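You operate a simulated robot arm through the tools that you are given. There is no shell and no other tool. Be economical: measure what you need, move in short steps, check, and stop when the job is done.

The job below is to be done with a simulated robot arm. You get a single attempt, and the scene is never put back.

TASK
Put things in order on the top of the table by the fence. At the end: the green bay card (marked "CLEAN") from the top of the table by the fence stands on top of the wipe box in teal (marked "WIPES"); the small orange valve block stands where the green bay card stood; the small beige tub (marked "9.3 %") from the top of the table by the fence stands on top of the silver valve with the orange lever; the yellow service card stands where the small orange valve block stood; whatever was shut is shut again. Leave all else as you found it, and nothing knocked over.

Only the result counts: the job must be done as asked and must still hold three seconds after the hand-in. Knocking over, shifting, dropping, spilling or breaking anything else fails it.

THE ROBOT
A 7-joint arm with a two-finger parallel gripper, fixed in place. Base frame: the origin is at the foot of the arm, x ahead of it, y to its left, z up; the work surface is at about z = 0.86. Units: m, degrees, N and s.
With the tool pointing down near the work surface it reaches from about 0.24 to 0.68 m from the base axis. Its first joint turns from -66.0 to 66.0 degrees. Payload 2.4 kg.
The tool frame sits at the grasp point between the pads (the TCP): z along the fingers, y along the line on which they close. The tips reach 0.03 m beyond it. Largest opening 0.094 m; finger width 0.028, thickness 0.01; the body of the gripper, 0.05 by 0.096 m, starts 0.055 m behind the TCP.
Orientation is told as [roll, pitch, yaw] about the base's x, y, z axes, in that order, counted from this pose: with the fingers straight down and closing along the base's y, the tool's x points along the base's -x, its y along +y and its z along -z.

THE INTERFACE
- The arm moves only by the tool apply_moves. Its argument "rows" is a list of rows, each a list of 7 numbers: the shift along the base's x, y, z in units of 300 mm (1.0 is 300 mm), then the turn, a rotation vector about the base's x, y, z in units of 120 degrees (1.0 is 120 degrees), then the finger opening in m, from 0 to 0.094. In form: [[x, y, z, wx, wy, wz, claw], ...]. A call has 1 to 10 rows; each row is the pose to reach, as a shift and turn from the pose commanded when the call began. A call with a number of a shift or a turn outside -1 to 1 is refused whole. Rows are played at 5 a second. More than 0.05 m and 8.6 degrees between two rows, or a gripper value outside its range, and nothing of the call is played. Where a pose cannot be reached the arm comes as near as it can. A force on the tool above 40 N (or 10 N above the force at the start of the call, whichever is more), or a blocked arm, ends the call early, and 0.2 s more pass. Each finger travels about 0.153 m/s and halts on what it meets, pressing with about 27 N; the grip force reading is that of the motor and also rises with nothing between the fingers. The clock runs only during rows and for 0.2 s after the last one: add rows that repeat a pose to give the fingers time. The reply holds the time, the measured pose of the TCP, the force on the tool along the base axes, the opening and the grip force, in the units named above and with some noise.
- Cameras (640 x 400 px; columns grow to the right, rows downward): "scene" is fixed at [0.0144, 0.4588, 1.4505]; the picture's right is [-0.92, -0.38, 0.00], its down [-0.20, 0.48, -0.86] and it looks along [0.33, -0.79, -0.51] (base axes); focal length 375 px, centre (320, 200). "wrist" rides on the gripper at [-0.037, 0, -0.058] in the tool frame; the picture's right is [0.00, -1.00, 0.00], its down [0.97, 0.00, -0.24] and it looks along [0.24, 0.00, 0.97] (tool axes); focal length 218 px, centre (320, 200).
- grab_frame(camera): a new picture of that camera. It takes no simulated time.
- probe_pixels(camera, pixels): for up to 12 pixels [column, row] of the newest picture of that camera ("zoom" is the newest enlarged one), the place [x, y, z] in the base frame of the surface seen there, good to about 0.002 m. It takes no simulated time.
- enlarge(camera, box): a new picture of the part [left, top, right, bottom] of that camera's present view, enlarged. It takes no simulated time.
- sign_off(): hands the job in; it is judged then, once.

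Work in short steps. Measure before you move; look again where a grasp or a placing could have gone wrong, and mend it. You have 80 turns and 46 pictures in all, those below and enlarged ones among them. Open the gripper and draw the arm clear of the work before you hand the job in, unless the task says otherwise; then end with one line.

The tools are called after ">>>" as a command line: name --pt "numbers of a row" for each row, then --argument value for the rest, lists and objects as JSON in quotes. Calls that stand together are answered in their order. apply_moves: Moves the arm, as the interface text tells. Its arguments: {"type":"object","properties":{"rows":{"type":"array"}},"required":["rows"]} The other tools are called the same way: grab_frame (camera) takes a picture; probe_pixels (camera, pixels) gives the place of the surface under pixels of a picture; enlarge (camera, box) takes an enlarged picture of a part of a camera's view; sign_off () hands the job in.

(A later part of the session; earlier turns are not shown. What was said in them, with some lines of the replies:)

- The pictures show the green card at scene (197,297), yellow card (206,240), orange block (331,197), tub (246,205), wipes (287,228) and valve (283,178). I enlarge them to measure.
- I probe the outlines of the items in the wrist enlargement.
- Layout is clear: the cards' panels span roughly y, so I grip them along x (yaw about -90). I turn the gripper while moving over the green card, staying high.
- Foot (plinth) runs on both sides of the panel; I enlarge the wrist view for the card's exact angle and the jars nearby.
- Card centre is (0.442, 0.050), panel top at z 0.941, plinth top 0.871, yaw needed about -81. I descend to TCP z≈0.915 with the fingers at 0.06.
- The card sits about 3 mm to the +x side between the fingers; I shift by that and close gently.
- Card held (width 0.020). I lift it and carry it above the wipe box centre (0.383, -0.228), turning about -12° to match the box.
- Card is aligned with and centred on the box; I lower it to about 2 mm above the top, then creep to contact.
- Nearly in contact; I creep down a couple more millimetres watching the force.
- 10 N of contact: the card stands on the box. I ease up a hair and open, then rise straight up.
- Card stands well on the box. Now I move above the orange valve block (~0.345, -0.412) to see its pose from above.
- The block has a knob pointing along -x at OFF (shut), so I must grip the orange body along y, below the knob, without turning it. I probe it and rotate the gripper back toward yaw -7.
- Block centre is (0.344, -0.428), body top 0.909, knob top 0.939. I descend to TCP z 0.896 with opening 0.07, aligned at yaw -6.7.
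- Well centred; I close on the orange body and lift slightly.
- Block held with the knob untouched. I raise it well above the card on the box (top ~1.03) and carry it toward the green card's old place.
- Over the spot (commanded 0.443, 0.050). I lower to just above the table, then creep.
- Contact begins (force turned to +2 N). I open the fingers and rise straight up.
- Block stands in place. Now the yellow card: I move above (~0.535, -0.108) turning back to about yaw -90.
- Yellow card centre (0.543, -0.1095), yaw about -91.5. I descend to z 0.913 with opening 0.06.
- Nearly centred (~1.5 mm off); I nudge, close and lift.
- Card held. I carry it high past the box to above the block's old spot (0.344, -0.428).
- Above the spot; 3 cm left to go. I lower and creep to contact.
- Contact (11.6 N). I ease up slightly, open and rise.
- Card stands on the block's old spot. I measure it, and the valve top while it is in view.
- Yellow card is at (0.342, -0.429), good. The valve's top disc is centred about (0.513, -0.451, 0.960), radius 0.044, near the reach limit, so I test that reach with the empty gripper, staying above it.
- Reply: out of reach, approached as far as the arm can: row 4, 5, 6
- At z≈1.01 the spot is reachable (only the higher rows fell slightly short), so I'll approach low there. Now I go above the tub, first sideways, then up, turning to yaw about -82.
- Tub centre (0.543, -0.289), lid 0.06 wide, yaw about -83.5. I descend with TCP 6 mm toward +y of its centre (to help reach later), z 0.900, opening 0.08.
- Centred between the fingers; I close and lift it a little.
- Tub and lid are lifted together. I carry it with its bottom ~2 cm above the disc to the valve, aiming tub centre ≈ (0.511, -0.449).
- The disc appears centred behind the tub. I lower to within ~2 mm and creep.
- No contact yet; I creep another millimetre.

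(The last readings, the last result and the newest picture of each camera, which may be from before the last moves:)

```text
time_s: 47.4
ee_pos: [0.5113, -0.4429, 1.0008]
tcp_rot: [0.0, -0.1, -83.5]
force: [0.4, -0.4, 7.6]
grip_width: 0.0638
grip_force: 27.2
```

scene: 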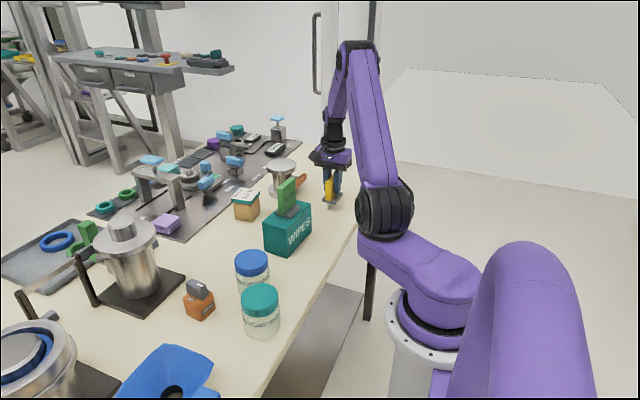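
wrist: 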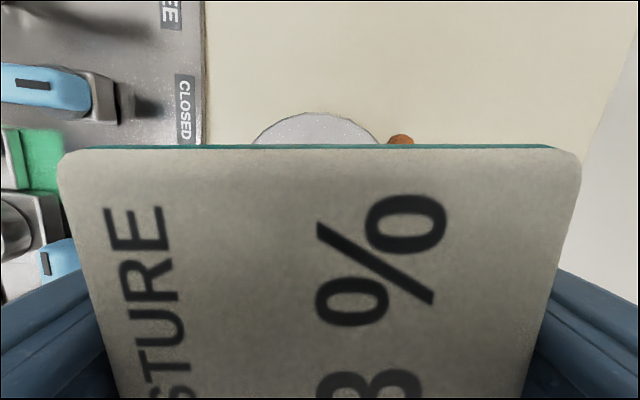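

7.6 N contact: tub rests on the valve. I open, rise 2.5 cm, then back off along the finger plane (+y) while rising, to stay in reach.

>>> apply_moves --pt "0 0 0.001 0 0 0 0.068" --pt "0 0 0.001 0 0 0 0.088" --pt "0 0 0.001 0 0 0 0.088" --pt "0 0 0.04 0 0 0 0.088" --pt "0 0 0.085 0 0 0 0.088" --pt "-0.005 0.04 0.16 0 0 0 0.088" --pt "-0.01 0.08 0.25 0 0 0 0.088" --pt "-0.018 0.16 0.36 0 0 0 0.088" --pt "-0.03 0.26 0.45 0 0 0 0.088"

>>> enlarge --camera "scene" --box '[210, 110, 350, 230]'

>>> grab_frame --camera "wrist"

```text
time_s: 49.4
ee_pos: [0.5034, -0.3648, 1.1368]
tcp_rot: [0.0, 0.0, -83.4]
force: [0.5, -0.3, 1.2]
grip_width: 0.0881
grip_force: 0.2
```

```text
3.33 times, centred on (280, 170) of scene
```

zoom: 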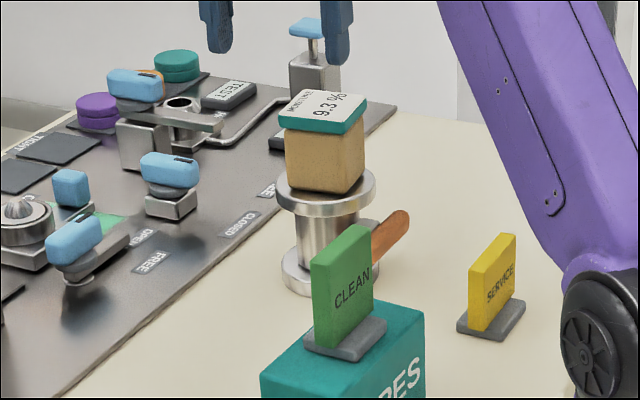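

```text
7 pictures are left
```

wrist: 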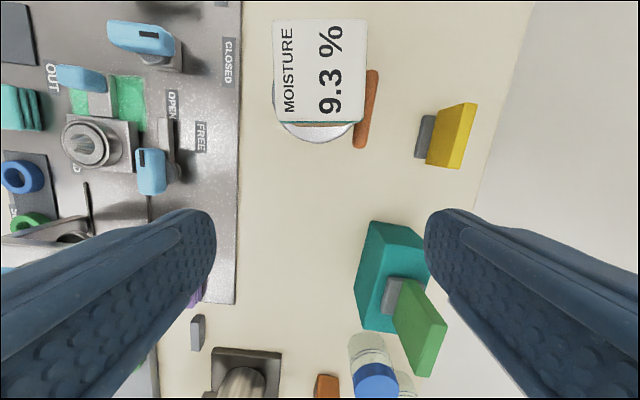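

Tub stands on the valve. I draw the arm back toward its start position, high above everything, and check the scene.

>>> apply_moves --pt "-0.03 0.1 0.08 0 0 0 0.088" --pt "-0.08 0.22 0.16 0 0 0 0.088" --pt "-0.14 0.34 0.2 0 0 0 0.088" --pt "-0.2 0.47 0.2 0 0 0 0.088" --pt "-0.26 0.6 0.2 0 0 0 0.088" --pt "-0.32 0.73 0.2 0 0 0 0.088" --pt "-0.38 0.86 0.2 0 0 0 0.088" --pt "-0.44 0.97 0.2 0 0 0 0.088"

>>> grab_frame --camera "scene"

>>> enlarge --camera "scene" --box '[160, 140, 360, 330]'

```text
time_s: 51.2
ee_pos: [0.3696, -0.0723, 1.1935]
tcp_rot: [0.1, 0.0, -83.5]
force: [0.0, 0.3, 0.4]
grip_width: 0.0881
grip_force: 0.2
```

```text
6 pictures are left
```

scene: 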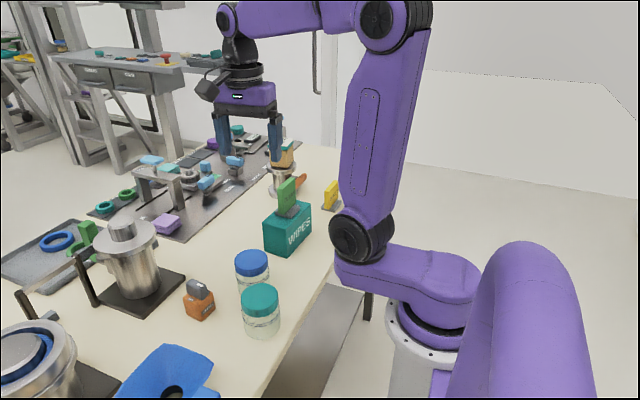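

```text
2.11 times, centred on (260, 235) of scene
```

zoom: 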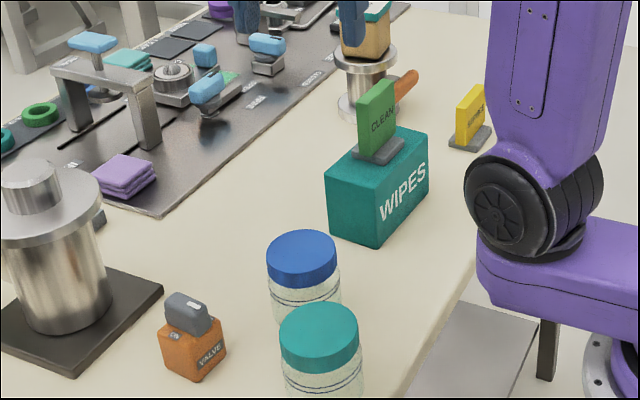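

Everything stands as asked (card on box, block at the card's place, yellow card at the block's place, tub on valve), nothing else disturbed, gripper open and clear. I hand in.

>>> sign_off

```text
The job is handed in.
```

The job is handed in: the green card stands on the wipe box, the orange block where the green card stood, the yellow card where the block stood, and the tub on the valve. I opened nothing, the block's knob is still at OFF, and the last pictures show nothing else moved or knocked over.
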